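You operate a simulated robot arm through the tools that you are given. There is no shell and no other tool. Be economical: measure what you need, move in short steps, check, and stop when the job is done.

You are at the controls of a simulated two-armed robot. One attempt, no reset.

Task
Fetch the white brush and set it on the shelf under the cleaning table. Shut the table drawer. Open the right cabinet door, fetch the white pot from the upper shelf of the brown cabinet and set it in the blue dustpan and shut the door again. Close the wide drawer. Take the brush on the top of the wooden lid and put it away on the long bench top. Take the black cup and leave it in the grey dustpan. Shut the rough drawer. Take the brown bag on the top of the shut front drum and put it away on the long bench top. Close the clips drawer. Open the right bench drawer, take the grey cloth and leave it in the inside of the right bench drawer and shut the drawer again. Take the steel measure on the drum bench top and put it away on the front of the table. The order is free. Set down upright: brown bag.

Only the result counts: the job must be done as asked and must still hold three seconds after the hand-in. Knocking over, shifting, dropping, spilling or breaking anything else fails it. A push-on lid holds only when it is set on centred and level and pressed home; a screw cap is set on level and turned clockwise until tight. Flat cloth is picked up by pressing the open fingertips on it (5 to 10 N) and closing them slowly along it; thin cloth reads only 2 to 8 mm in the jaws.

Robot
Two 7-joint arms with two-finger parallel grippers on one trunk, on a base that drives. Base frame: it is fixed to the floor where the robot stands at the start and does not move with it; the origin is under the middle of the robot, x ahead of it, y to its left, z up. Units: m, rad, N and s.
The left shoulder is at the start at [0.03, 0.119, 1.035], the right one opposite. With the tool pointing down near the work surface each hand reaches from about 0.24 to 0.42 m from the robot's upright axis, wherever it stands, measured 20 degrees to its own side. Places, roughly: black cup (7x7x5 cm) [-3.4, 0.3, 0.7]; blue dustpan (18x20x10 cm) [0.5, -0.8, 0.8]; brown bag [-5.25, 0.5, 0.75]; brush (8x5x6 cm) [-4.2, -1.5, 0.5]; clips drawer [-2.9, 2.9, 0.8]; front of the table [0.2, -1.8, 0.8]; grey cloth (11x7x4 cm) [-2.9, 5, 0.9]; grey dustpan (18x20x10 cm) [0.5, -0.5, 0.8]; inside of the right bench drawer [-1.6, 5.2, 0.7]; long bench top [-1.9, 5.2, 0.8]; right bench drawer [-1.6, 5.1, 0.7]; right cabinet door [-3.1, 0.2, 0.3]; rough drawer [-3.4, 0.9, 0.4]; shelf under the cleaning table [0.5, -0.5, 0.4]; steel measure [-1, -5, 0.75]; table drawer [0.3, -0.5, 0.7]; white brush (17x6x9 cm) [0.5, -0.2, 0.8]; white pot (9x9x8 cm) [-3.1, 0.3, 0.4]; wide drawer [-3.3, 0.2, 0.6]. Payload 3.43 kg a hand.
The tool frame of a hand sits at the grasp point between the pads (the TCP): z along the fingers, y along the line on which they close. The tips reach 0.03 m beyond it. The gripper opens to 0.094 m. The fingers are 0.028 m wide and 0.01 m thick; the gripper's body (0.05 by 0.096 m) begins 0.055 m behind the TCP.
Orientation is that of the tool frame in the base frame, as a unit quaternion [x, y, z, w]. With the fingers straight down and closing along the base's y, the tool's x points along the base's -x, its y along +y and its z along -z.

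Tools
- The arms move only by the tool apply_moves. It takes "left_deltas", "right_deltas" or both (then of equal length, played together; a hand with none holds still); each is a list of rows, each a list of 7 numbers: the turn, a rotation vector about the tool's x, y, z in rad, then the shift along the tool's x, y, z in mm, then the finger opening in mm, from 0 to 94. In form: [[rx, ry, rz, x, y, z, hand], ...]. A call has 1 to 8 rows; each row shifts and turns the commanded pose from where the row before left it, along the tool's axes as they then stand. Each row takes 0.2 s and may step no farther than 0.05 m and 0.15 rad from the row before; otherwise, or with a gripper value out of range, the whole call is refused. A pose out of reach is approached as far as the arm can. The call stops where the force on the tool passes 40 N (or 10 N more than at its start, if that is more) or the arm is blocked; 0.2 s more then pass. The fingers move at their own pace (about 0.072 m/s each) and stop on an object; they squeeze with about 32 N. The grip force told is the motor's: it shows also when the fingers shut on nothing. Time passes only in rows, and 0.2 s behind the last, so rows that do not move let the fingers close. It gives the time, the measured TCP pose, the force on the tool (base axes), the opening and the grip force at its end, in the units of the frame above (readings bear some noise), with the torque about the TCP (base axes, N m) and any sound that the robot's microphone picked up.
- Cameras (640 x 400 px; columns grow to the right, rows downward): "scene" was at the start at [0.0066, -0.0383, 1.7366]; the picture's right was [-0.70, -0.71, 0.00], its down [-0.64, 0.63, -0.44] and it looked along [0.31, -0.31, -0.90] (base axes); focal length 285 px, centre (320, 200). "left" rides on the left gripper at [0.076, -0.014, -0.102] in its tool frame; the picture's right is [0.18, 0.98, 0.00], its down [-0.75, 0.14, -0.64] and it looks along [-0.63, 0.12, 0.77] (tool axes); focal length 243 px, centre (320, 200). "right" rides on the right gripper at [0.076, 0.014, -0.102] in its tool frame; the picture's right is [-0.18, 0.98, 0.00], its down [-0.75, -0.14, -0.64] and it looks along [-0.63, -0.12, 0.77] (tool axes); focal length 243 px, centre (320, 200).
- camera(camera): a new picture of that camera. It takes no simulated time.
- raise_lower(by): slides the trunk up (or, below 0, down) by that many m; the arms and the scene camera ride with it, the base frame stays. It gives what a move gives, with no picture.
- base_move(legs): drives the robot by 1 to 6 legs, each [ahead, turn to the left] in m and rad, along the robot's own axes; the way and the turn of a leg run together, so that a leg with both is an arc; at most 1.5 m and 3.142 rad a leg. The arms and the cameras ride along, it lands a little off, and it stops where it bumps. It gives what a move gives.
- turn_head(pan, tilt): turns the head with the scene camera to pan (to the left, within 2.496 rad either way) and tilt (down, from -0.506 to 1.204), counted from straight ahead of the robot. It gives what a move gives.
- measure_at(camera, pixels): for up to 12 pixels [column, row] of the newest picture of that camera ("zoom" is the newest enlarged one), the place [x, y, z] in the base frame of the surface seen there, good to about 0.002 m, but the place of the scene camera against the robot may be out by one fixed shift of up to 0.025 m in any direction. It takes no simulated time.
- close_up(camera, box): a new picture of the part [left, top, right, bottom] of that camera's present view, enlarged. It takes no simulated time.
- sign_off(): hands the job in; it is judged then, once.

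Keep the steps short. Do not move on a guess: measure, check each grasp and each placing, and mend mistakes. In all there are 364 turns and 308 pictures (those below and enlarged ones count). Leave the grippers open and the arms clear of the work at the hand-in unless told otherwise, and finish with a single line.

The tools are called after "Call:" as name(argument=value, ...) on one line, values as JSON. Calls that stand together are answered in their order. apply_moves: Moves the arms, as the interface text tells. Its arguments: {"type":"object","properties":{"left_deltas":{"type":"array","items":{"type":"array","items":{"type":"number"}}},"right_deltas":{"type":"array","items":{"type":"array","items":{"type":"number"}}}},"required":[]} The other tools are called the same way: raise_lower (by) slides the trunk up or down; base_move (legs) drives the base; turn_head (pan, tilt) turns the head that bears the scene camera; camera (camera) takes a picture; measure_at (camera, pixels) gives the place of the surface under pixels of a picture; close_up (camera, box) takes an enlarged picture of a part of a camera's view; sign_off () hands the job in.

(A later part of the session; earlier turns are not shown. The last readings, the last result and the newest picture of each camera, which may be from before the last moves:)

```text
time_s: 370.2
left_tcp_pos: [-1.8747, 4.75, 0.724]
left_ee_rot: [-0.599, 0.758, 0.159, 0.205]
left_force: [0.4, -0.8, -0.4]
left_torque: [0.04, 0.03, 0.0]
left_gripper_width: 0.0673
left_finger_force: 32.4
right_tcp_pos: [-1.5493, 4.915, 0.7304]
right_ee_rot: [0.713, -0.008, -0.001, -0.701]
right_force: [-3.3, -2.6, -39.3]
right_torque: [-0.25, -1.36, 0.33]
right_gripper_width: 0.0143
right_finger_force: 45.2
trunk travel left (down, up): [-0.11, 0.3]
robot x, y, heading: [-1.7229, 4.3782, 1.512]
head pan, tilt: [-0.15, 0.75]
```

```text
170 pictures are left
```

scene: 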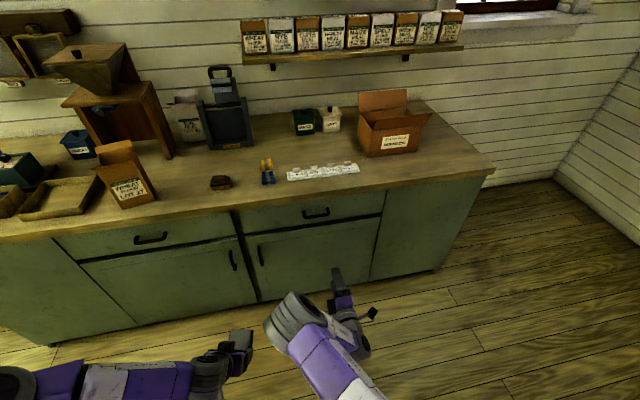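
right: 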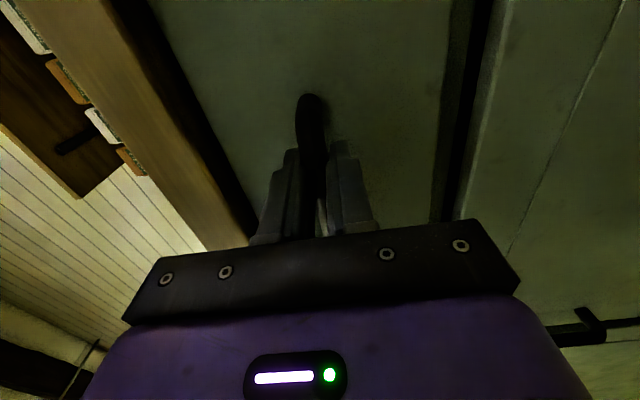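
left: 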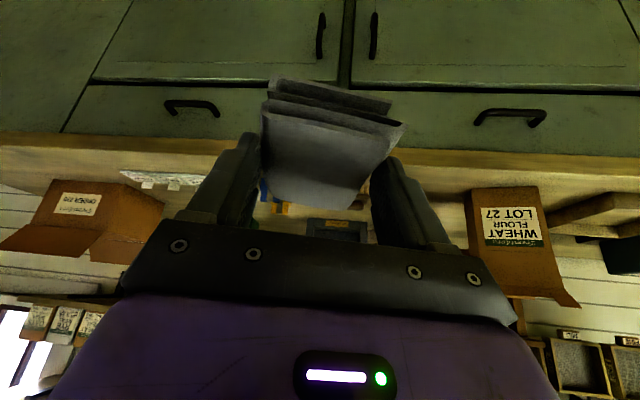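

Gripped the bar (14 mm), with a 6 mm height mismatch. I relax down 6 mm, then pull 60 mm with the arm to test.

Call:
apply_moves(right_deltas=[[0, 0, 0, 0, 6, 0, 0], [0, 0, 0, 0, 0, -20, 0], [0, 0, 0, 0, 0, -20, 0], [0, 0, 0, 0, 0, -20, 0]])

Call:
camera(camera="scene")

```text
time_s: 371.2
left_tcp_pos: [-1.8744, 4.7484, 0.7247]
left_ee_rot: [-0.599, 0.758, 0.159, 0.204]
left_force: [-0.5, 0.1, -1.6]
left_torque: [-0.01, -0.02, -0.03]
left_gripper_width: 0.0673
left_finger_force: 31.7
right_tcp_pos: [-1.5504, 4.8554, 0.7291]
right_ee_rot: [0.707, -0.009, -0.001, -0.707]
right_force: [7.0, -0.8, -12.4]
right_torque: [-0.3, -1.23, 0.53]
right_gripper_width: 0.0141
right_finger_force: 44.9
trunk travel left (down, up): [-0.11, 0.3]
robot x, y, heading: [-1.7246, 4.3728, 1.507]
head pan, tilt: [-0.15, 0.75]
```

```text
169 pictures are left
```

scene: 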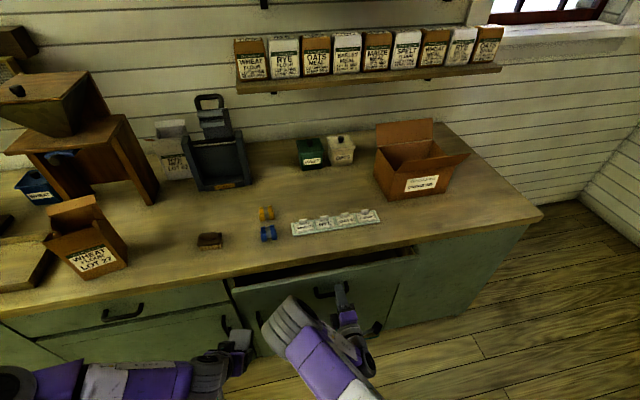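

The drawer slides. I back the base 0.2 to open it to ~0.26.

Call:
base_move(legs=[[-0.2, 0]])

Call:
camera(camera="scene")

```text
time_s: 372.4
left_tcp_pos: [-1.8834, 4.6314, 0.7247]
left_ee_rot: [-0.599, 0.757, 0.161, 0.205]
left_force: [0.3, 0.1, -0.7]
left_torque: [-0.03, 0.01, 0.01]
left_gripper_width: 0.0671
left_finger_force: 31.9
right_tcp_pos: [-1.5523, 4.7379, 0.7285]
right_ee_rot: [0.708, -0.012, 0.009, -0.706]
right_force: [1.3, -1.1, -6.1]
right_torque: [-0.33, -0.42, 0.45]
right_gripper_width: 0.0137
right_finger_force: 45.5
trunk travel left (down, up): [-0.11, 0.3]
robot x, y, heading: [-1.7265, 4.2613, 1.508]
head pan, tilt: [-0.15, 0.75]
stopped in leg 1: the force on the tool passed its limit at 49 N (the readings are from after the stop); the commanded pose is now the measured one
```

```text
168 pictures are left
```

scene: 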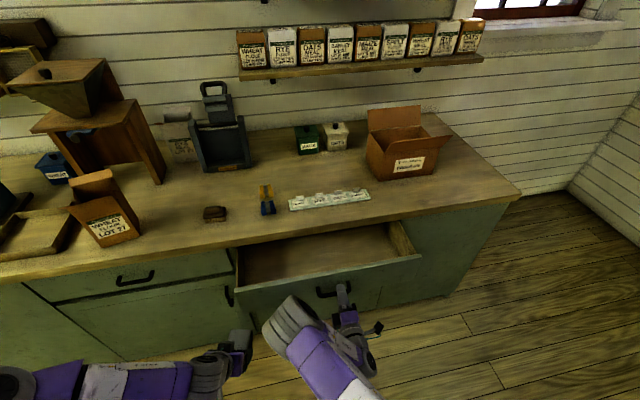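

The drawer is open ~0.18, probably at its stop. I release the handle, back the right hand away 80 mm, and measure the drawer inside.

Call:
apply_moves(right_deltas=[[0, 0, 0, 0, 0, 0, 30], [0, 0, 0, 0, 0, 0, 70], [0, 0, 0, 0, 0, 0, 70], [0, 0, 0, 0, 0, -40, 70], [0, 0, 0, 0, 0, -40, 70], [0, 0, 0, 30, 0, 0, 70]])

Call:
turn_head(pan=0, tilt=0.9)

Call:
camera(camera="scene")

Call:
camera(camera="left")

```text
time_s: 373.8
left_tcp_pos: [-1.8831, 4.6319, 0.7246]
left_ee_rot: [-0.599, 0.757, 0.161, 0.206]
left_force: [-0.3, 0.2, 0.0]
left_torque: [0.0, 0.0, -0.01]
left_gripper_width: 0.0671
left_finger_force: 32.3
right_tcp_pos: [-1.5247, 4.6596, 0.7313]
right_ee_rot: [-0.706, 0.012, -0.009, 0.708]
right_force: [-0.6, 0.1, 0.1]
right_torque: [0.02, 0.0, 0.02]
right_gripper_width: 0.07
right_finger_force: 0.1
trunk travel left (down, up): [-0.11, 0.3]
robot x, y, heading: [-1.7302, 4.2565, 1.508]
head pan, tilt: [-0.15, 0.75]
```

```text
time_s: 374.5
left_tcp_pos: [-1.8827, 4.6338, 0.7245]
left_ee_rot: [-0.599, 0.757, 0.161, 0.205]
left_force: [-0.3, -0.3, -1.3]
left_torque: [0.04, -0.02, 0.02]
left_gripper_width: 0.0673
left_finger_force: 32.0
right_tcp_pos: [-1.5256, 4.6594, 0.73]
right_ee_rot: [-0.707, 0.012, -0.009, 0.707]
right_force: [0.0, -0.5, -0.6]
right_torque: [0.0, -0.03, 0.0]
right_gripper_width: 0.0701
right_finger_force: 0.1
trunk travel left (down, up): [-0.11, 0.3]
robot x, y, heading: [-1.7274, 4.2606, 1.514]
head pan, tilt: [0.0, 0.901]
```

```text
167 pictures are left
```

scene: 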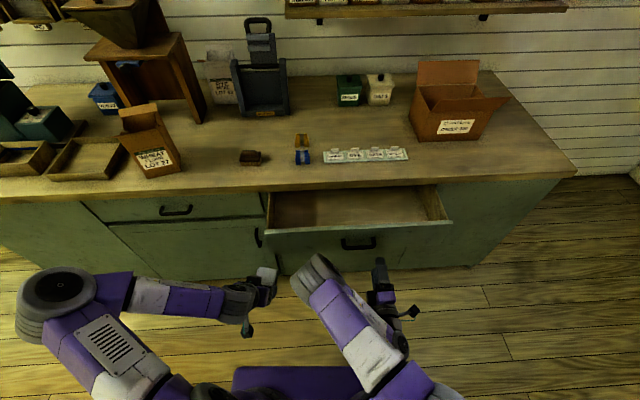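

```text
166 pictures are left
```

left: 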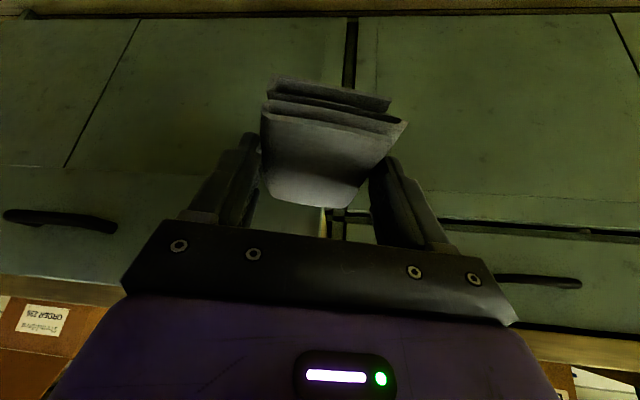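

Call:
measure_at(camera="scene", pixels=[[300, 232], [420, 222], [300, 210], [360, 205], [400, 205], [300, 193], [435, 195], [272, 200], [270, 230], [446, 220], [350, 222]])

```text
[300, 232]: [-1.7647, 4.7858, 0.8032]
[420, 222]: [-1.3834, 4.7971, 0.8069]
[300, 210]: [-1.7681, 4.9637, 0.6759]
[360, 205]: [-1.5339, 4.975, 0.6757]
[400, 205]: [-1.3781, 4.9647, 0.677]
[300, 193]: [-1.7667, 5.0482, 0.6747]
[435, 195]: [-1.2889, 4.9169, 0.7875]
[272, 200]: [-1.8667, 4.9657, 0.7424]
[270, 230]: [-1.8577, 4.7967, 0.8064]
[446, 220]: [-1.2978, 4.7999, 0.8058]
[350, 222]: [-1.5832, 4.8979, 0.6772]
```

Drawer interior y 4.80–4.945, floor z≈0.663, front top z 0.79. I raise the cloth 0.2, steepen the left tool, and pull the right hand back 0.1.

Call:
apply_moves(left_deltas=[[0, 0, 0, -20.6, 0, -35.4, 38], [0, 0, 0, -20.6, 0, -35.4, 38], [0, 0, 0, -20.6, 0, -35.4, 38], [0, 0, 0, -20.6, 0, -35.4, 38], [0, 0, 0, -20.6, 0, -35.4, 38], [0, 0.13, 0, 0, 0, 0, 38], [0, 0.13, 0, 0, 0, 0, 38]], right_deltas=[[0, 0, 0, 0, 0, -33, 70], [0, 0, 0, 0, 0, -33, 70], [0, 0, 0, 0, 0, -33, 70], [0, 0, 0, 0, 0, 0, 70], [0, 0, 0, 0, 0, 0, 70], [0, 0, 0, 0, 0, 0, 70], [0, 0, 0, 0, 0, 0, 70]])

Call:
base_move(legs=[[0.12, 0]])

```text
time_s: 375.4
left_tcp_pos: [-1.8861, 4.6466, 0.8373]
left_ee_rot: [-0.6, 0.757, 0.16, 0.203]
left_force: [0.4, 0.8, -0.8]
left_torque: [-0.02, 0.0, 0.0]
left_gripper_width: 0.067
left_finger_force: 31.8
left hand out of reach, approached as far as the arm can: row 1, 2
right_tcp_pos: [-1.5429, 4.6337, 0.7754]
right_ee_rot: [-0.626, -0.031, 0.013, 0.779]
right_force: [0.2, 0.2, -0.2]
right_torque: [-0.02, 0.02, 0.01]
right_gripper_width: 0.0701
right_finger_force: 0.1
right hand out of reach, approached as far as the arm can: row 3
trunk travel left (down, up): [-0.11, 0.3]
robot x, y, heading: [-1.7296, 4.258, 1.509]
head pan, tilt: [0.0, 0.901]
stopped in row 4 (right hand): the arm was blocked; the commanded pose is now the measured one
```

```text
time_s: 376.6
left_tcp_pos: [-1.8777, 4.7664, 0.8374]
left_ee_rot: [-0.598, 0.758, 0.161, 0.206]
left_force: [0.2, -0.7, -0.8]
left_torque: [-0.04, -0.03, 0.02]
left_gripper_width: 0.0671
left_finger_force: 31.9
right_tcp_pos: [-1.5353, 4.753, 0.7764]
right_ee_rot: [-0.626, -0.031, 0.012, 0.779]
right_force: [-4.8, 1.0, 6.9]
right_torque: [0.23, 0.24, 0.11]
right_gripper_width: 0.0661
right_finger_force: 0.0
trunk travel left (down, up): [-0.11, 0.3]
robot x, y, heading: [-1.7203, 4.3808, 1.51]
head pan, tilt: [0.0, 0.901]
```

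The right arm couldn't retract and now touches the drawer front. I look.

Call:
camera(camera="scene")

Call:
camera(camera="right")

```text
165 pictures are left
```

scene: 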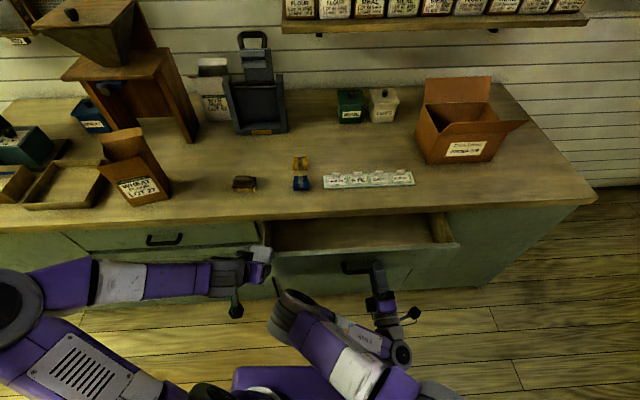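

```text
164 pictures are left
```

right: 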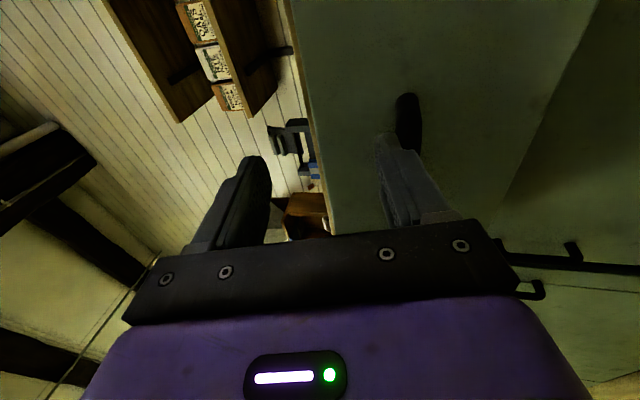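

Drawer still open. I back 0.08, then lift the right hand 0.17 out of the way and raise/steepen the left.

Call:
base_move(legs=[[-0.08, 0]])

Call:
apply_moves(right_deltas=[[0, 0, 0, 0, -41, 9, 70], [0, 0, 0, 0, -41, 9, 70], [0, 0, 0, 0, -41, 9, 70], [0, 0, 0, 0, -41, 9, 70]], left_deltas=[[0, 0, 0, -23, 0, -40, 38], [0, 0, 0, -23, 0, -40, 38], [0, 0.13, 0, 0, 0, 0, 38], [0, 0.13, 0, 0, 0, 0, 38]])

```text
time_s: 377.7
left_tcp_pos: [-1.8831, 4.6856, 0.8387]
left_ee_rot: [-0.598, 0.758, 0.16, 0.206]
left_force: [0.2, -0.3, -1.1]
left_torque: [0.01, 0.02, -0.02]
left_gripper_width: 0.0669
left_finger_force: 32.0
right_tcp_pos: [-1.5387, 4.6733, 0.7754]
right_ee_rot: [-0.625, -0.03, 0.012, 0.78]
right_force: [-2.9, -0.3, 4.4]
right_torque: [0.11, 0.16, 0.08]
right_gripper_width: 0.0675
right_finger_force: 0.1
trunk travel left (down, up): [-0.11, 0.3]
robot x, y, heading: [-1.7256, 4.3006, 1.507]
head pan, tilt: [0.0, 0.901]
```

```text
time_s: 378.7
left_tcp_pos: [-1.8827, 4.6876, 0.929]
left_ee_rot: [-0.614, 0.778, 0.08, 0.105]
left_force: [-0.5, 0.2, -0.1]
left_torque: [-0.01, 0.03, 0.02]
left_gripper_width: 0.0669
left_finger_force: 31.8
right_tcp_pos: [-1.5381, 4.7241, 0.9029]
right_ee_rot: [-0.625, -0.03, 0.014, 0.78]
right_force: [0.2, 0.0, -0.2]
right_torque: [-0.04, 0.02, -0.04]
right_gripper_width: 0.0699
right_finger_force: 0.2
right hand out of reach, approached as far as the arm can: row 2, 3, 4
trunk travel left (down, up): [-0.11, 0.3]
robot x, y, heading: [-1.7271, 4.2995, 1.506]
head pan, tilt: [0.0, 0.901]
```

Now base forward 0.08, then left hand over the drawer opening.

Call:
base_move(legs=[[0.08, 0]])

Call:
apply_moves(left_deltas=[[0, 0, 0, -31.4, -27.6, 8.7, 38], [0, 0, 0, -31.4, -27.6, 8.7, 38], [0, 0, 0, -31.4, -27.6, 8.7, 38], [0, 0, 0, -31.4, -27.6, 8.7, 38]])

Call:
camera(camera="left")

Call:
camera(camera="scene")

```text
time_s: 379.7
left_tcp_pos: [-1.8797, 4.7651, 0.9298]
left_ee_rot: [-0.614, 0.778, 0.08, 0.105]
left_force: [-0.4, -0.1, -1.5]
left_torque: [-0.06, 0.03, 0.01]
left_gripper_width: 0.0671
left_finger_force: 32.1
right_tcp_pos: [-1.5324, 4.8001, 0.9018]
right_ee_rot: [-0.626, -0.031, 0.013, 0.779]
right_force: [0.2, 0.2, 0.0]
right_torque: [0.02, 0.03, 0.0]
right_gripper_width: 0.07
right_finger_force: 0.0
trunk travel left (down, up): [-0.11, 0.3]
robot x, y, heading: [-1.723, 4.3724, 1.508]
head pan, tilt: [0.0, 0.901]
```

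```text
time_s: 380.7
left_tcp_pos: [-1.7422, 4.864, 0.9285]
left_ee_rot: [-0.613, 0.779, 0.081, 0.105]
left_force: [0.2, -0.1, 0.4]
left_torque: [-0.03, 0.02, -0.01]
left_gripper_width: 0.0672
left_finger_force: 32.0
right_tcp_pos: [-1.5328, 4.7991, 0.9025]
right_ee_rot: [-0.625, -0.03, 0.014, 0.78]
right_force: [-0.3, -0.5, 0.5]
right_torque: [0.01, 0.04, -0.01]
right_gripper_width: 0.0699
right_finger_force: 0.0
trunk travel left (down, up): [-0.11, 0.3]
robot x, y, heading: [-1.7237, 4.3764, 1.508]
head pan, tilt: [0.0, 0.901]
```

```text
163 pictures are left
```

left: 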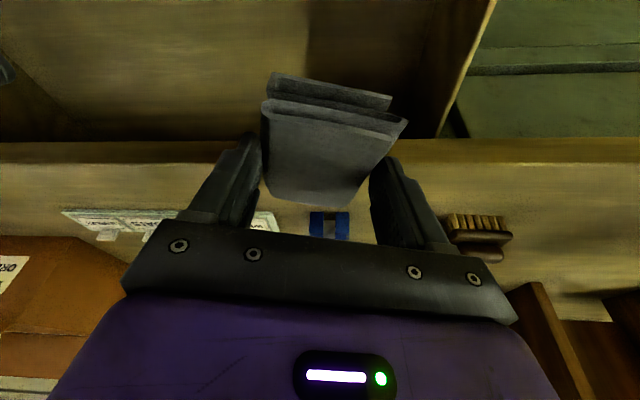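

```text
162 pictures are left
```

scene: 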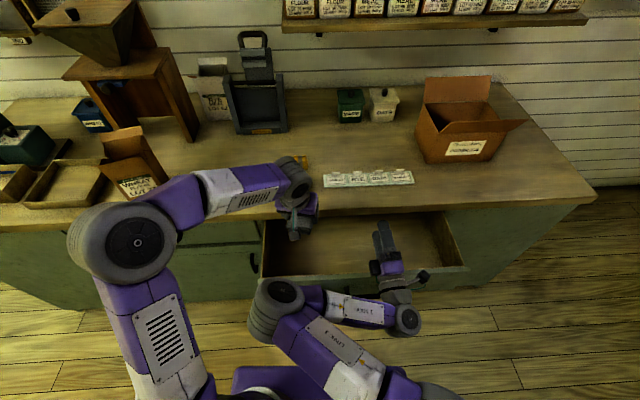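

Call:
measure_at(camera="left", pixels=[[150, 100], [150, 145], [200, 162], [330, 190], [330, 110], [270, 150], [385, 130], [465, 60], [470, 20], [100, 40]])

Call:
measure_at(camera="scene", pixels=[[350, 275], [300, 278], [440, 268], [350, 262], [350, 240], [420, 230]])

```text
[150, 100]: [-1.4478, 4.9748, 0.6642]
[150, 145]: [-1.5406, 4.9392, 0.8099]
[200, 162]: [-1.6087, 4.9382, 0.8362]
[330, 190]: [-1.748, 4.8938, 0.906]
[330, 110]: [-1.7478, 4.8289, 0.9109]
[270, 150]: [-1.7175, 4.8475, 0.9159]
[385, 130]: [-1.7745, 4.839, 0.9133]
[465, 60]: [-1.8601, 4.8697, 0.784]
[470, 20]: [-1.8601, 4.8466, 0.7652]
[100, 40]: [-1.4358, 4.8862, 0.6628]
```

```text
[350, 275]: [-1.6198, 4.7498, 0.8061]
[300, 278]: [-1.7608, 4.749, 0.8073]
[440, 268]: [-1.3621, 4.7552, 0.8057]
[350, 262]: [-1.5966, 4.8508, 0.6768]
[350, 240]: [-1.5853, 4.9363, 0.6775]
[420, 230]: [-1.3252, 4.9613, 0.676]
```

Drawer is open further (front at y 4.75), floor z 0.663. Cloth clears the bench edge by 4 cm. Descend 200 mm.

Call:
apply_moves(left_deltas=[[0, 0, 0, 11, 0, 40, 38], [0, 0, 0, 11, 0, 40, 38], [0, 0, 0, 11, 0, 40, 38], [0, 0, 0, 11, 0, 40, 38], [0, 0, 0, 8, 0, 30, 38], [0, 0, 0, 1, 0, 4, 38]])

Call:
camera(camera="scene")

```text
time_s: 382.1
left_tcp_pos: [-1.74, 4.8659, 0.7304]
left_ee_rot: [-0.614, 0.778, 0.082, 0.105]
left_force: [-0.7, -0.8, -0.2]
left_torque: [-0.02, 0.0, 0.01]
left_gripper_width: 0.0669
left_finger_force: 32.0
right_tcp_pos: [-1.5337, 4.7988, 0.9022]
right_ee_rot: [-0.625, -0.031, 0.013, 0.78]
right_force: [0.1, 0.1, 0.2]
right_torque: [0.0, 0.03, 0.03]
right_gripper_width: 0.0697
right_finger_force: 0.0
trunk travel left (down, up): [-0.11, 0.3]
robot x, y, heading: [-1.7178, 4.3744, 1.508]
head pan, tilt: [0.0, 0.901]
```

```text
161 pictures are left
```

scene: 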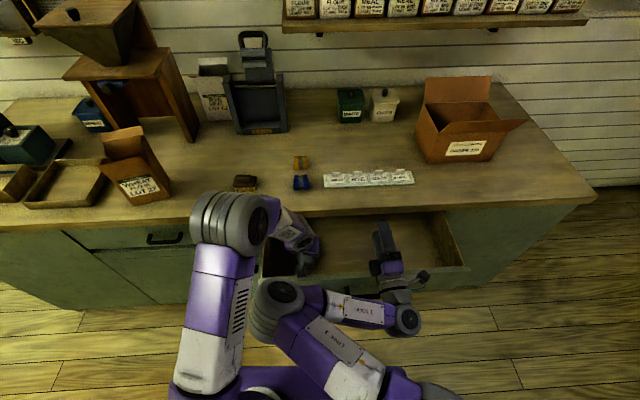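

Lower gently until contact.

Call:
apply_moves(left_deltas=[[0, 0, 0, 1, 0, 4, 38], [0, 0, 0, 1, 0, 4, 38], [0, 0, 0, 1, 0, 4, 38], [0, 0, 0, 0, 0, 0, 38]])

```text
time_s: 382.9
left_tcp_pos: [-1.7408, 4.8684, 0.7248]
left_ee_rot: [-0.614, 0.777, 0.085, 0.109]
left_force: [-1.7, 1.3, 15.3]
left_torque: [-1.64, 0.15, -0.18]
left_gripper_width: 0.067
left_finger_force: 32.4
right_tcp_pos: [-1.5327, 4.8002, 0.9019]
right_ee_rot: [-0.625, -0.031, 0.012, 0.78]
right_force: [-0.2, 0.6, 0.1]
right_torque: [0.02, -0.01, -0.03]
right_gripper_width: 0.07
right_finger_force: 0.0
trunk travel left (down, up): [-0.11, 0.3]
robot x, y, heading: [-1.72, 4.3746, 1.507]
head pan, tilt: [0.0, 0.901]
stopped in row 3 (left hand): the force on the tool passed its limit at 50 N (the readings are from after the stop); the commanded pose is now the measured one
```

The wrist camera touched the drawer's front lip; cloth is ~6 mm above the floor. I rise 2 mm, move 12 mm deeper, and open slowly.

Call:
apply_moves(left_deltas=[[0, 0, 0, -0.6, 0, -3, 38], [0, 0, 0, -11, 0, 3, 38], [0, 0, 0, 1, 0, 4, 38], [0, 0, 0, 0, 0, 0, 75], [0, 0, 0, 0, 0, 0, 90], [0, 0, 0, 0, 0, 0, 90]])

Call:
camera(camera="left")

```text
time_s: 384.3
left_tcp_pos: [-1.7368, 4.8785, 0.7213]
left_ee_rot: [-0.614, 0.777, 0.084, 0.108]
left_force: [-0.5, 0.0, 0.6]
left_torque: [0.06, -0.03, -0.01]
left_gripper_width: 0.0902
left_finger_force: 0.0
right_tcp_pos: [-1.5338, 4.799, 0.9024]
right_ee_rot: [-0.625, -0.032, 0.013, 0.78]
right_force: [0.2, -0.1, 0.0]
right_torque: [0.0, 0.01, 0.01]
right_gripper_width: 0.07
right_finger_force: 0.0
trunk travel left (down, up): [-0.11, 0.3]
robot x, y, heading: [-1.7262, 4.3721, 1.503]
head pan, tilt: [0.0, 0.901]
```

```text
160 pictures are left
```

left: 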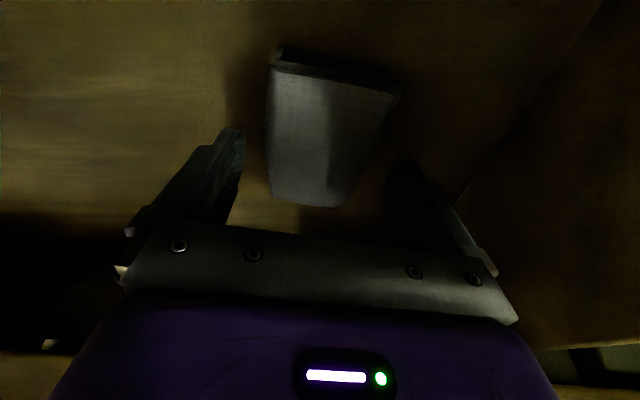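

Released on the drawer floor. Raise the left hand straight up 0.22.

Call:
apply_moves(left_deltas=[[0, 0, 0, -11, 0, -40, 90], [0, 0, 0, -11, 0, -40, 90], [0, 0, 0, -11, 0, -40, 90], [0, 0, 0, -11, 0, -40, 90], [0, 0, 0, -11, 0, -40, 90], [0, 0, 0, -5, 0, -20, 90]])

Call:
camera(camera="left")

Call:
camera(camera="scene")

```text
time_s: 385.7
left_tcp_pos: [-1.7387, 4.8776, 0.9511]
left_ee_rot: [-0.613, 0.778, 0.084, 0.108]
left_force: [0.1, 0.0, 0.0]
left_torque: [0.02, 0.02, -0.01]
left_gripper_width: 0.09
left_finger_force: 0.1
right_tcp_pos: [-1.5331, 4.7986, 0.9005]
right_ee_rot: [-0.625, -0.033, 0.013, 0.78]
right_force: [0.5, 0.2, 0.3]
right_torque: [0.02, 0.01, 0.0]
right_gripper_width: 0.0701
right_finger_force: 0.0
trunk travel left (down, up): [-0.11, 0.3]
robot x, y, heading: [-1.7224, 4.375, 1.502]
head pan, tilt: [0.0, 0.901]
```

```text
159 pictures are left
```

left: 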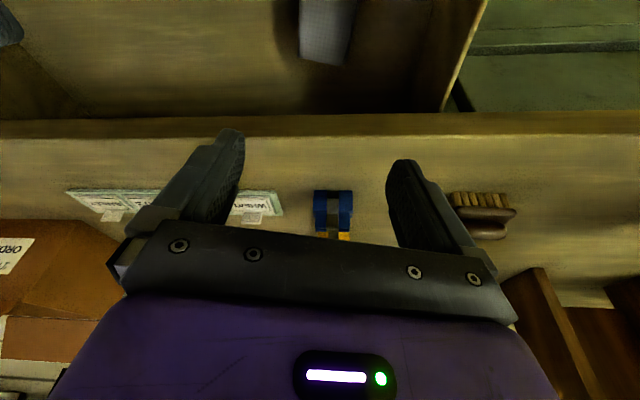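

```text
158 pictures are left
```

scene: 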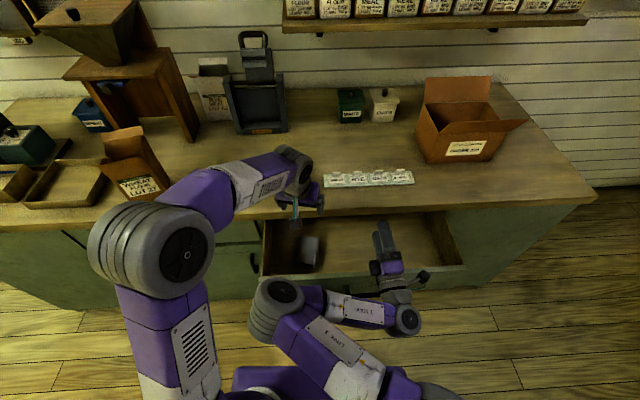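

The cloth lies in the drawer. Now back off 0.2, lower the right hand in front of the drawer face (x≈-1.45, z≈0.755), fingers shut.

Call:
base_move(legs=[[-0.2, 0]])

Call:
apply_moves(right_deltas=[[0, 0, 0, 40, 0, 0, 0], [0, 0, 0, 40, 0, 0, 0], [0, 0, 0, 0, 40, -8, 0], [0, 0, 0, 0, 40, -8, 0], [0, 0, 0, 0, 40, -8, 0], [0, 0, 0, 0, 28, -6, 0]])

Call:
camera(camera="scene")

Call:
camera(camera="right")

```text
time_s: 387.3
left_tcp_pos: [-1.7524, 4.676, 0.9518]
left_ee_rot: [-0.614, 0.777, 0.084, 0.107]
left_force: [0.0, 0.3, 0.1]
left_torque: [0.03, 0.02, 0.03]
left_gripper_width: 0.09
left_finger_force: 0.1
right_tcp_pos: [-1.5472, 4.5974, 0.9015]
right_ee_rot: [-0.625, -0.032, 0.014, 0.78]
right_force: [0.0, -0.2, 0.3]
right_torque: [-0.03, -0.03, -0.01]
right_gripper_width: 0.0702
right_finger_force: 0.0
trunk travel left (down, up): [-0.11, 0.3]
robot x, y, heading: [-1.7311, 4.1761, 1.509]
head pan, tilt: [0.0, 0.901]
```

```text
time_s: 388.7
left_tcp_pos: [-1.753, 4.6773, 0.9503]
left_ee_rot: [-0.615, 0.777, 0.084, 0.107]
left_force: [-0.5, 0.0, -1.2]
left_torque: [0.01, -0.01, 0.0]
left_gripper_width: 0.0901
left_finger_force: 0.0
right_tcp_pos: [-1.4623, 4.6064, 0.7544]
right_ee_rot: [-0.626, -0.031, 0.014, 0.779]
right_force: [0.4, 0.1, 1.3]
right_torque: [0.03, 0.02, 0.0]
right_gripper_width: 0.0003
right_finger_force: 32.2
trunk travel left (down, up): [-0.11, 0.3]
robot x, y, heading: [-1.7315, 4.1768, 1.511]
head pan, tilt: [0.0, 0.901]
```

```text
157 pictures are left
```

scene: 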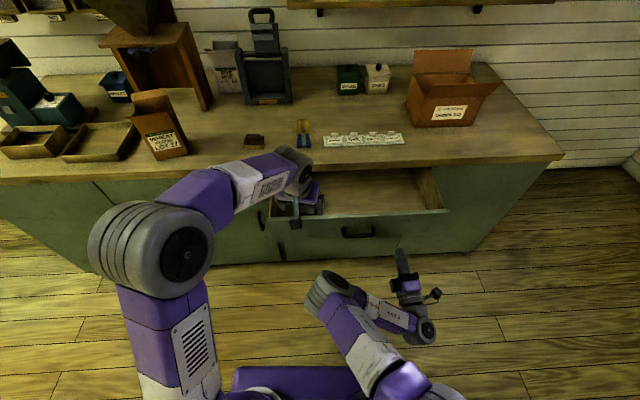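

```text
156 pictures are left
```

right: 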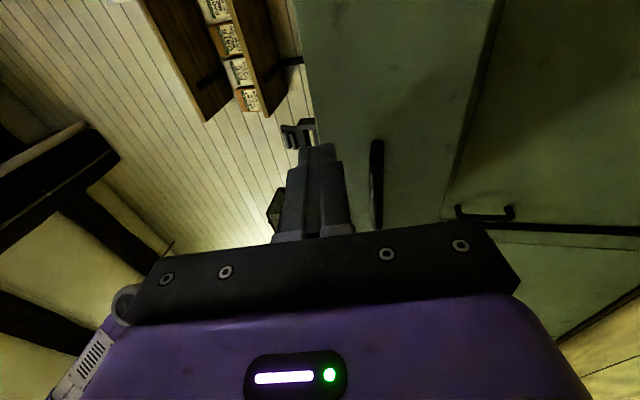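

Lower 15 mm more, then drive forward 0.33 to push the drawer shut (stops on force).

Call:
apply_moves(right_deltas=[[0, 0, 0, 0, 15, -3, 0]])

Call:
base_move(legs=[[0.33, 0]])

Call:
camera(camera="scene")

```text
time_s: 389.1
left_tcp_pos: [-1.751, 4.6766, 0.9521]
left_ee_rot: [-0.614, 0.777, 0.084, 0.107]
left_force: [0.8, 0.9, 0.1]
left_torque: [0.01, -0.01, 0.0]
left_gripper_width: 0.09
left_finger_force: 0.0
right_tcp_pos: [-1.465, 4.6093, 0.7391]
right_ee_rot: [-0.626, -0.03, 0.013, 0.779]
right_force: [0.2, 0.2, -0.9]
right_torque: [0.02, -0.05, 0.0]
right_gripper_width: 0.0
right_finger_force: 32.5
right hand out of reach, approached as far as the arm can: row 1
trunk travel left (down, up): [-0.11, 0.3]
robot x, y, heading: [-1.731, 4.1737, 1.511]
head pan, tilt: [0.0, 0.901]
```

```text
time_s: 391.3
left_tcp_pos: [-1.7286, 4.9962, 0.9498]
left_ee_rot: [-0.611, 0.78, 0.083, 0.108]
left_force: [-0.2, 0.3, 0.4]
left_torque: [0.03, 0.0, 0.0]
left_gripper_width: 0.09
left_finger_force: 0.0
right_tcp_pos: [-1.4395, 4.9236, 0.7385]
right_ee_rot: [-0.627, -0.029, 0.009, 0.778]
right_force: [0.4, -0.4, -0.5]
right_torque: [0.0, 0.01, 0.02]
right_gripper_width: 0.0001
right_finger_force: 32.3
trunk travel left (down, up): [-0.11, 0.3]
robot x, y, heading: [-1.7126, 4.4928, 1.5]
head pan, tilt: [0.0, 0.901]
stopped in leg 1: the force on the tool passed its limit at 54 N (the readings are from after the stop); the commanded pose is now the measured one
```

```text
155 pictures are left
```

scene: 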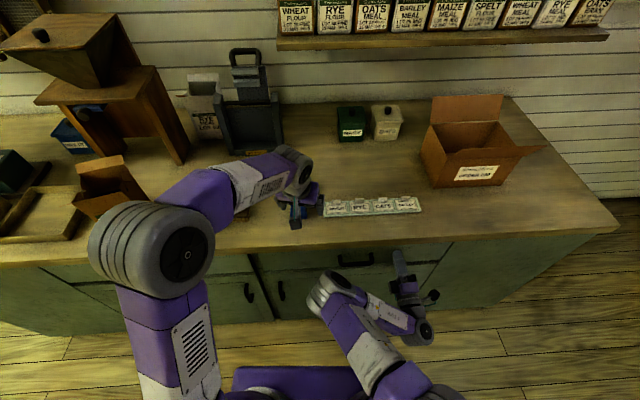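

The stop came at the closed position (tip y≈4.953). One gentle extra push to confirm, then back off.

Call:
apply_moves(right_deltas=[[0, 0, 0, 0, 0, 6, 0], [0, 0, 0, 0, 0, 6, 0], [0, 0, 0, 0, 0, 6, 0]])

Call:
base_move(legs=[[-0.35, 0]])

Call:
camera(camera="scene")

Call:
camera(camera="right")

```text
time_s: 391.7
left_tcp_pos: [-1.7285, 4.9933, 0.9527]
left_ee_rot: [-0.612, 0.779, 0.084, 0.109]
left_force: [0.1, 0.8, 0.1]
left_torque: [0.0, 0.03, -0.02]
left_gripper_width: 0.0898
left_finger_force: 0.0
right_tcp_pos: [-1.4392, 4.9236, 0.7377]
right_ee_rot: [-0.628, -0.03, 0.006, 0.778]
right_force: [-5.2, -20.9, 8.9]
right_torque: [0.26, -0.08, -0.09]
right_gripper_width: 0.0003
right_finger_force: 32.1
trunk travel left (down, up): [-0.11, 0.3]
robot x, y, heading: [-1.7151, 4.4949, 1.503]
head pan, tilt: [0.0, 0.901]
stopped in row 2 (right hand): the force on the tool passed its limit at 49 N (the readings are from after the stop); the commanded pose is now the measured one
```

```text
time_s: 394.0
left_tcp_pos: [-1.7501, 4.6442, 0.9514]
left_ee_rot: [-0.609, 0.781, 0.083, 0.108]
left_force: [-0.5, 0.0, -0.7]
left_torque: [0.0, 0.03, -0.02]
left_gripper_width: 0.0899
left_finger_force: 0.0
right_tcp_pos: [-1.4628, 4.5705, 0.7376]
right_ee_rot: [-0.63, -0.026, 0.004, 0.776]
right_force: [0.3, 0.0, 0.5]
right_torque: [0.03, 0.01, 0.01]
right_gripper_width: 0.0
right_finger_force: 32.1
trunk travel left (down, up): [-0.11, 0.3]
robot x, y, heading: [-1.7384, 4.1385, 1.495]
head pan, tilt: [0.0, 0.901]
```

```text
154 pictures are left
```

scene: 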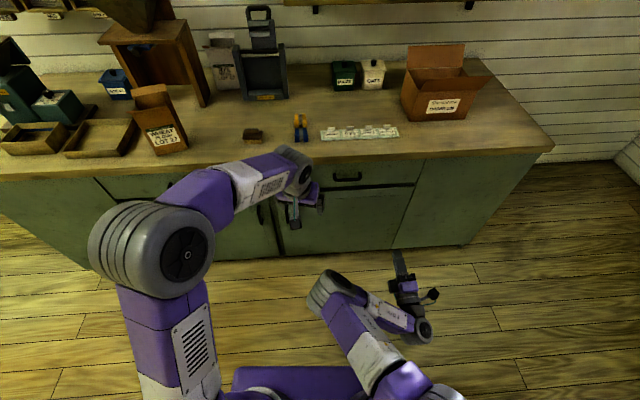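

```text
153 pictures are left
```

right: 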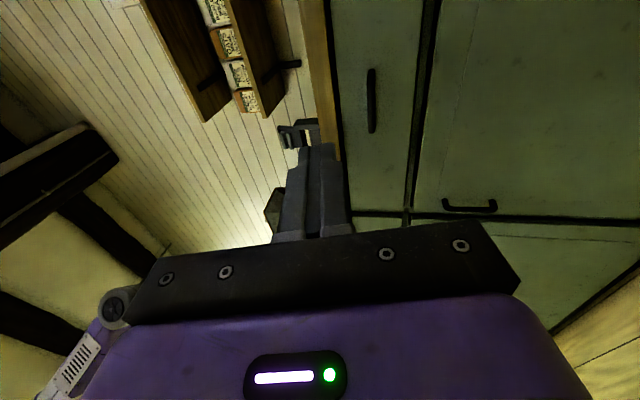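

The bench drawer is shut. I look toward the island (south-west) with the head for the clips drawer.

Call:
turn_head(pan=2.3, tilt=0.5)

Call:
camera(camera="scene")

```text
time_s: 396.1
left_tcp_pos: [-1.7495, 4.6435, 0.9506]
left_ee_rot: [-0.608, 0.782, 0.083, 0.108]
left_force: [0.2, 0.4, -0.4]
left_torque: [-0.01, -0.01, -0.03]
left_gripper_width: 0.09
left_finger_force: 0.1
right_tcp_pos: [-1.4625, 4.571, 0.7372]
right_ee_rot: [-0.63, -0.025, 0.005, 0.776]
right_force: [-0.7, -0.6, -0.4]
right_torque: [-0.01, 0.03, 0.0]
right_gripper_width: 0.0
right_finger_force: 32.1
trunk travel left (down, up): [-0.11, 0.3]
robot x, y, heading: [-1.7386, 4.1404, 1.493]
head pan, tilt: [2.3, 0.499]
```

```text
152 pictures are left
```

scene: 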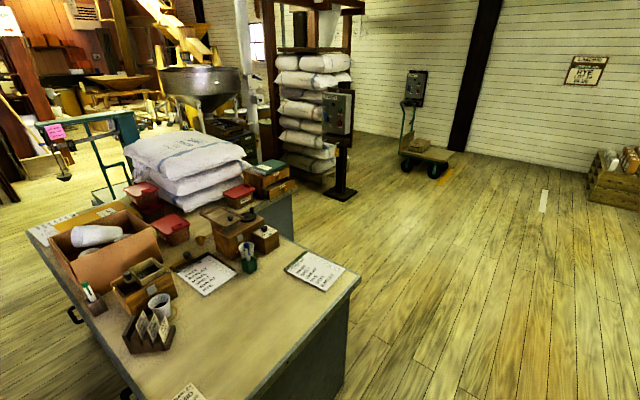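

Call:
measure_at(camera="scene", pixels=[[357, 282], [250, 395], [30, 235], [285, 205], [72, 315], [340, 380], [280, 215], [125, 390], [310, 260], [420, 370], [350, 300]])

Call:
close_up(camera="scene", box=[0, 180, 380, 400])

```text
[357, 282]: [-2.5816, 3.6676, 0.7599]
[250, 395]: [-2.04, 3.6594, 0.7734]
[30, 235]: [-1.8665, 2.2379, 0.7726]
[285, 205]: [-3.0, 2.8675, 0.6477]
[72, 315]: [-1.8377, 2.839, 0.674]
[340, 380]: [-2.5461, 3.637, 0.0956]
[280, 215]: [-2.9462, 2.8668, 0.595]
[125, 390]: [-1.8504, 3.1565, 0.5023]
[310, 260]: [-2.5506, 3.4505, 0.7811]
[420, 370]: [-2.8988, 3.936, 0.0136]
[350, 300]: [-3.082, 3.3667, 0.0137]
```

```text
1.68 times, centred on (190, 290) of scene
```

zoom: 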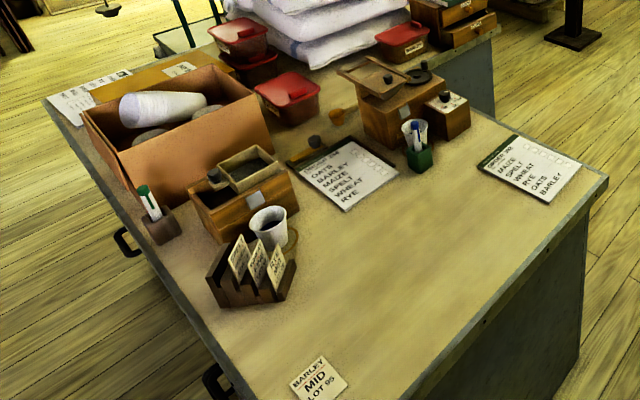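

The clips drawer is likely one of the small wooden drawers on the island's wing, at px (270,180). Zoom.

Call:
close_up(camera="scene", box=[220, 140, 320, 220])

Call:
measure_at(camera="scene", pixels=[[268, 178], [275, 193], [272, 168], [290, 185], [285, 175], [262, 192], [252, 170], [295, 182]])

```text
5.00 times, centred on (270, 180) of scene
```

zoom: 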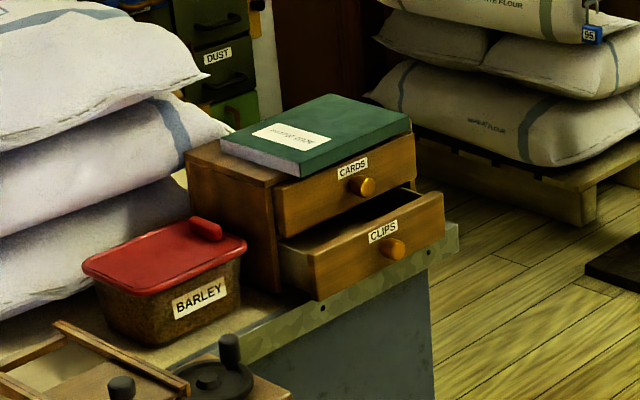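

```text
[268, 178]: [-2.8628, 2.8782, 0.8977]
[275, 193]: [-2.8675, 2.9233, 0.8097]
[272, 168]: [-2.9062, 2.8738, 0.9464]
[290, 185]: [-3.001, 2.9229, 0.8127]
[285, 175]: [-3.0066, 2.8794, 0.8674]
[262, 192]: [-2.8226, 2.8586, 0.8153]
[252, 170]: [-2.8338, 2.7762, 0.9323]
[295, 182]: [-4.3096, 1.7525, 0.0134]
```

Found: the CLIPS drawer, front at y≈2.92 facing north, standing open ~4 cm (CARDS face y 2.878). I drive to (-2.97, 4.0), face south, then tilt the left hand to 45° with fingers shut.

Call:
base_move(legs=[[0, 1.76], [1.235, 0], [0, 1.457]])

Call:
apply_moves(left_deltas=[[0, -0.13, 0, 0, 0, 0, 0], [0, -0.13, 0, 0, 0, 0, 0], [0, -0.13, 0, 0, 0, 0, 0], [0, -0.13, 0, 0, 0, 0, 0]])

Call:
turn_head(pan=0.1, tilt=0.55)

Call:
camera(camera="scene")

Call:
camera(camera="left")

```text
time_s: 410.3
left_tcp_pos: [-2.9918, 3.5379, 0.9518]
left_ee_rot: [0.779, 0.613, -0.108, 0.084]
left_force: [0.7, -0.1, -0.4]
left_torque: [0.03, 0.0, 0.01]
left_gripper_width: 0.0899
left_finger_force: 0.0
right_tcp_pos: [-3.2814, 3.6064, 0.7382]
right_ee_rot: [0.029, -0.63, 0.776, -0.009]
right_force: [0.1, 1.8, 0.6]
right_torque: [-0.01, 0.01, 0.0]
right_gripper_width: 0.0001
right_finger_force: 32.1
trunk travel left (down, up): [-0.11, 0.3]
robot x, y, heading: [-3.0107, 4.0399, -1.635]
head pan, tilt: [2.3, 0.499]
```

```text
time_s: 411.3
left_tcp_pos: [-2.9944, 3.5386, 0.9501]
left_ee_rot: [0.725, 0.57, -0.304, 0.239]
left_force: [-0.5, 0.7, 0.5]
left_torque: [0.03, -0.03, 0.01]
left_gripper_width: 0.0
left_finger_force: 31.8
right_tcp_pos: [-3.2828, 3.6075, 0.7388]
right_ee_rot: [0.029, -0.63, 0.776, -0.008]
right_force: [-0.5, -0.5, -0.5]
right_torque: [-0.01, 0.03, 0.0]
right_gripper_width: 0.0001
right_finger_force: 32.3
trunk travel left (down, up): [-0.11, 0.3]
robot x, y, heading: [-3.0102, 4.0414, -1.633]
head pan, tilt: [2.3, 0.499]
```

```text
time_s: 413.4
left_tcp_pos: [-2.9935, 3.5375, 0.951]
left_ee_rot: [0.725, 0.571, -0.304, 0.238]
left_force: [0.3, 0.7, 0.2]
left_torque: [-0.02, 0.01, 0.03]
left_gripper_width: 0.0
left_finger_force: 32.0
right_tcp_pos: [-3.2814, 3.6066, 0.7371]
right_ee_rot: [0.029, -0.629, 0.777, -0.008]
right_force: [-0.3, -0.5, -0.1]
right_torque: [0.0, 0.0, 0.0]
right_gripper_width: 0.0
right_finger_force: 32.2
trunk travel left (down, up): [-0.11, 0.3]
robot x, y, heading: [-3.0092, 4.0389, -1.637]
head pan, tilt: [0.099, 0.55]
```

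```text
149 pictures are left
```

scene: 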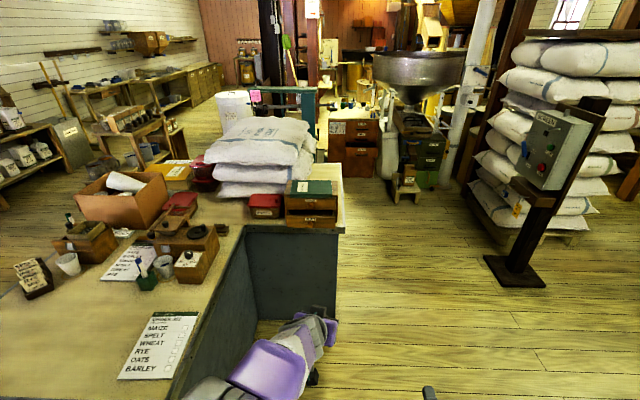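

```text
148 pictures are left
```

left: 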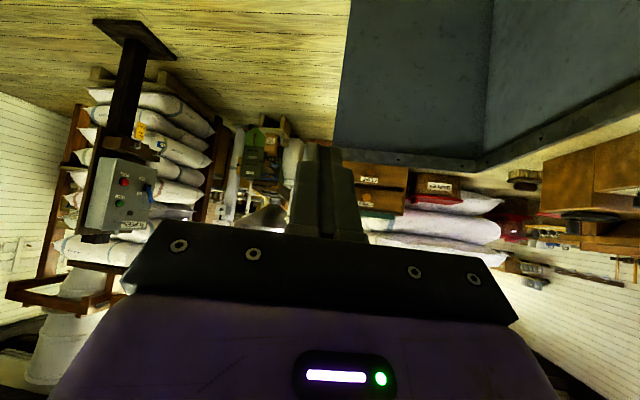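

Call:
close_up(camera="left", box=[330, 140, 470, 230])

Call:
close_up(camera="scene", box=[240, 160, 380, 250])

Call:
close_up(camera="scene", box=[320, 80, 480, 210])

```text
4.44 times, centred on (400, 185) of left
```

zoom: 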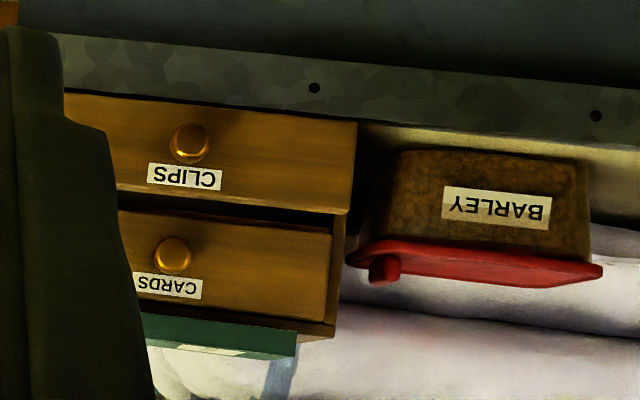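

```text
4.44 times, centred on (310, 205) of scene
```

zoom: 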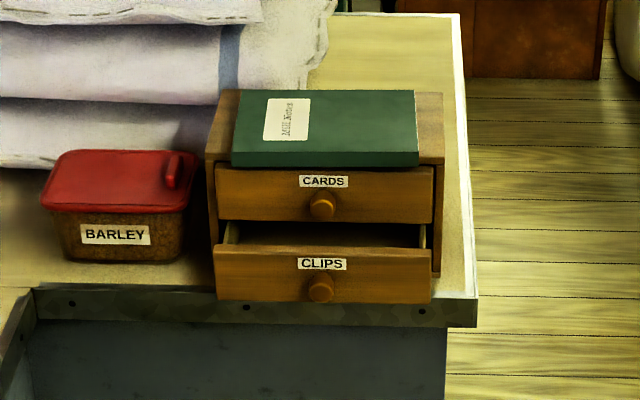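

```text
3.08 times, centred on (400, 145) of scene
```

zoom: 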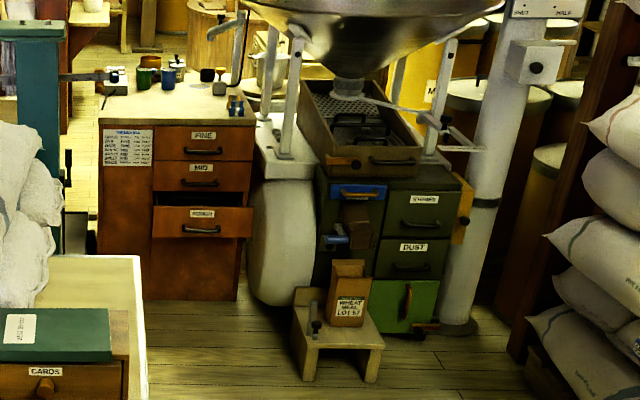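

Call:
measure_at(camera="left", pixels=[[386, 176], [395, 182], [371, 172], [382, 203], [395, 203], [367, 198], [405, 170], [400, 165], [352, 172]])

```text
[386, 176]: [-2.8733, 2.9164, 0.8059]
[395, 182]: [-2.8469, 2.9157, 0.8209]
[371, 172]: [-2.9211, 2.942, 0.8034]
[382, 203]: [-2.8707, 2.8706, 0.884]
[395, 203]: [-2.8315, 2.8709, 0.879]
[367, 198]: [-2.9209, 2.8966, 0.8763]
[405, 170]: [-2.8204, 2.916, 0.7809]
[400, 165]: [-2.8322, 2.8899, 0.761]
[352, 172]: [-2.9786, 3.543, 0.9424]
```

CLIPS face y 2.916, CARDS face 2.871. I drive 0.5 forward, then bring the left fingertips to x≈-2.88, z≈0.805 in front of it.

Call:
base_move(legs=[[0.5, 0]])

Call:
apply_moves(left_deltas=[[0, 0, 0, 21.5, 30, 16.7, 0], [0, 0, 0, 21.5, 30, 16.7, 0], [0, 0, 0, 21.5, 30, 16.7, 0], [0, 0, 0, 21.5, 30, 16.7, 0], [0, 0, 0, 21.5, 30, 16.7, 0]])

Call:
camera(camera="left")

Call:
camera(camera="scene")

```text
time_s: 416.3
left_tcp_pos: [-3.0161, 3.0418, 0.9508]
left_ee_rot: [0.721, 0.575, -0.303, 0.241]
left_force: [-0.2, 0.2, 0.1]
left_torque: [0.02, 0.05, 0.03]
left_gripper_width: 0.0
left_finger_force: 31.9
right_tcp_pos: [-3.3064, 3.1084, 0.7377]
right_ee_rot: [0.033, -0.629, 0.777, -0.012]
right_force: [0.0, 0.2, -0.1]
right_torque: [0.02, -0.01, 0.03]
right_gripper_width: 0.0
right_finger_force: 31.9
trunk travel left (down, up): [-0.11, 0.3]
robot x, y, heading: [-3.0382, 3.5403, -1.623]
head pan, tilt: [0.099, 0.55]
```

```text
time_s: 417.5
left_tcp_pos: [-2.8692, 3.0215, 0.8141]
left_ee_rot: [0.721, 0.575, -0.303, 0.241]
left_force: [-0.6, 0.0, -0.3]
left_torque: [-0.04, 0.0, -0.01]
left_gripper_width: 0.0
left_finger_force: 31.6
right_tcp_pos: [-3.3057, 3.1088, 0.737]
right_ee_rot: [0.034, -0.629, 0.776, -0.012]
right_force: [-0.1, -0.5, -0.5]
right_torque: [0.01, 0.01, -0.02]
right_gripper_width: 0.0002
right_finger_force: 32.1
trunk travel left (down, up): [-0.11, 0.3]
robot x, y, heading: [-3.039, 3.5492, -1.622]
head pan, tilt: [0.099, 0.55]
```

```text
144 pictures are left
```

left: 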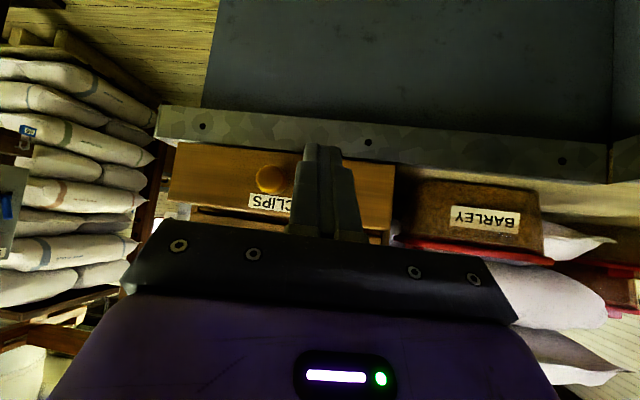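

```text
143 pictures are left
```

scene: 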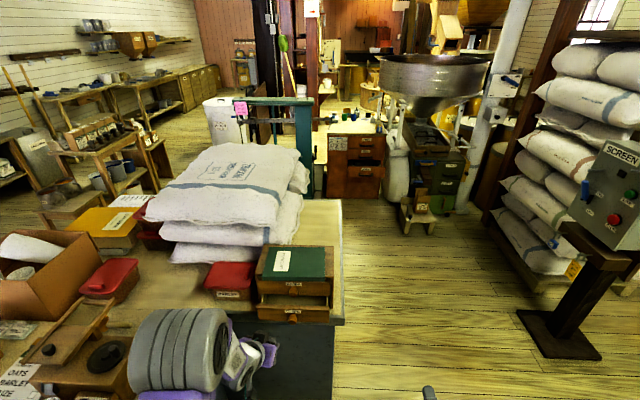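

Aligned beside the knob. Push in the -y direction: 66 mm approach, then 10 mm steps.

Call:
apply_moves(left_deltas=[[0, 0, 0, -15, 4.9, 15.2, 0], [0, 0, 0, -15, 4.9, 15.2, 0], [0, 0, 0, -15, 4.9, 15.2, 0], [0, 0, 0, -6.8, 2.2, 6.9, 0], [0, 0, 0, -6.8, 2.2, 6.9, 0], [0, 0, 0, -6.8, 2.2, 6.9, 0]])

Call:
camera(camera="left")

```text
time_s: 418.9
left_tcp_pos: [-2.8667, 2.9289, 0.8146]
left_ee_rot: [0.721, 0.574, -0.304, 0.241]
left_force: [0.2, 0.2, 0.4]
left_torque: [0.01, 0.01, 0.0]
left_gripper_width: 0.0
left_finger_force: 32.4
right_tcp_pos: [-3.3063, 3.1077, 0.7368]
right_ee_rot: [0.032, -0.629, 0.777, -0.013]
right_force: [0.0, -0.9, -0.1]
right_torque: [-0.01, 0.01, -0.03]
right_gripper_width: 0.0001
right_finger_force: 31.9
trunk travel left (down, up): [-0.11, 0.3]
robot x, y, heading: [-3.0407, 3.5459, -1.623]
head pan, tilt: [0.099, 0.55]
```

```text
142 pictures are left
```

left: 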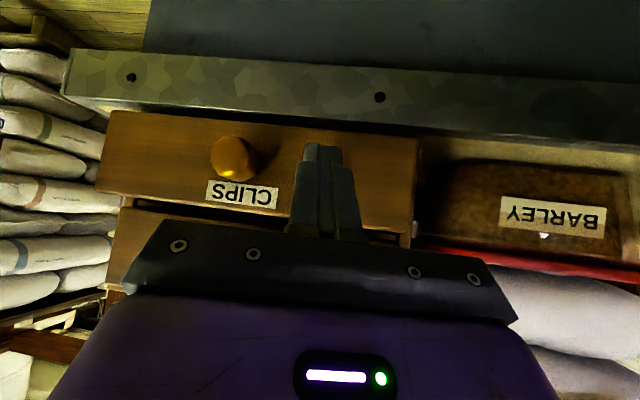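

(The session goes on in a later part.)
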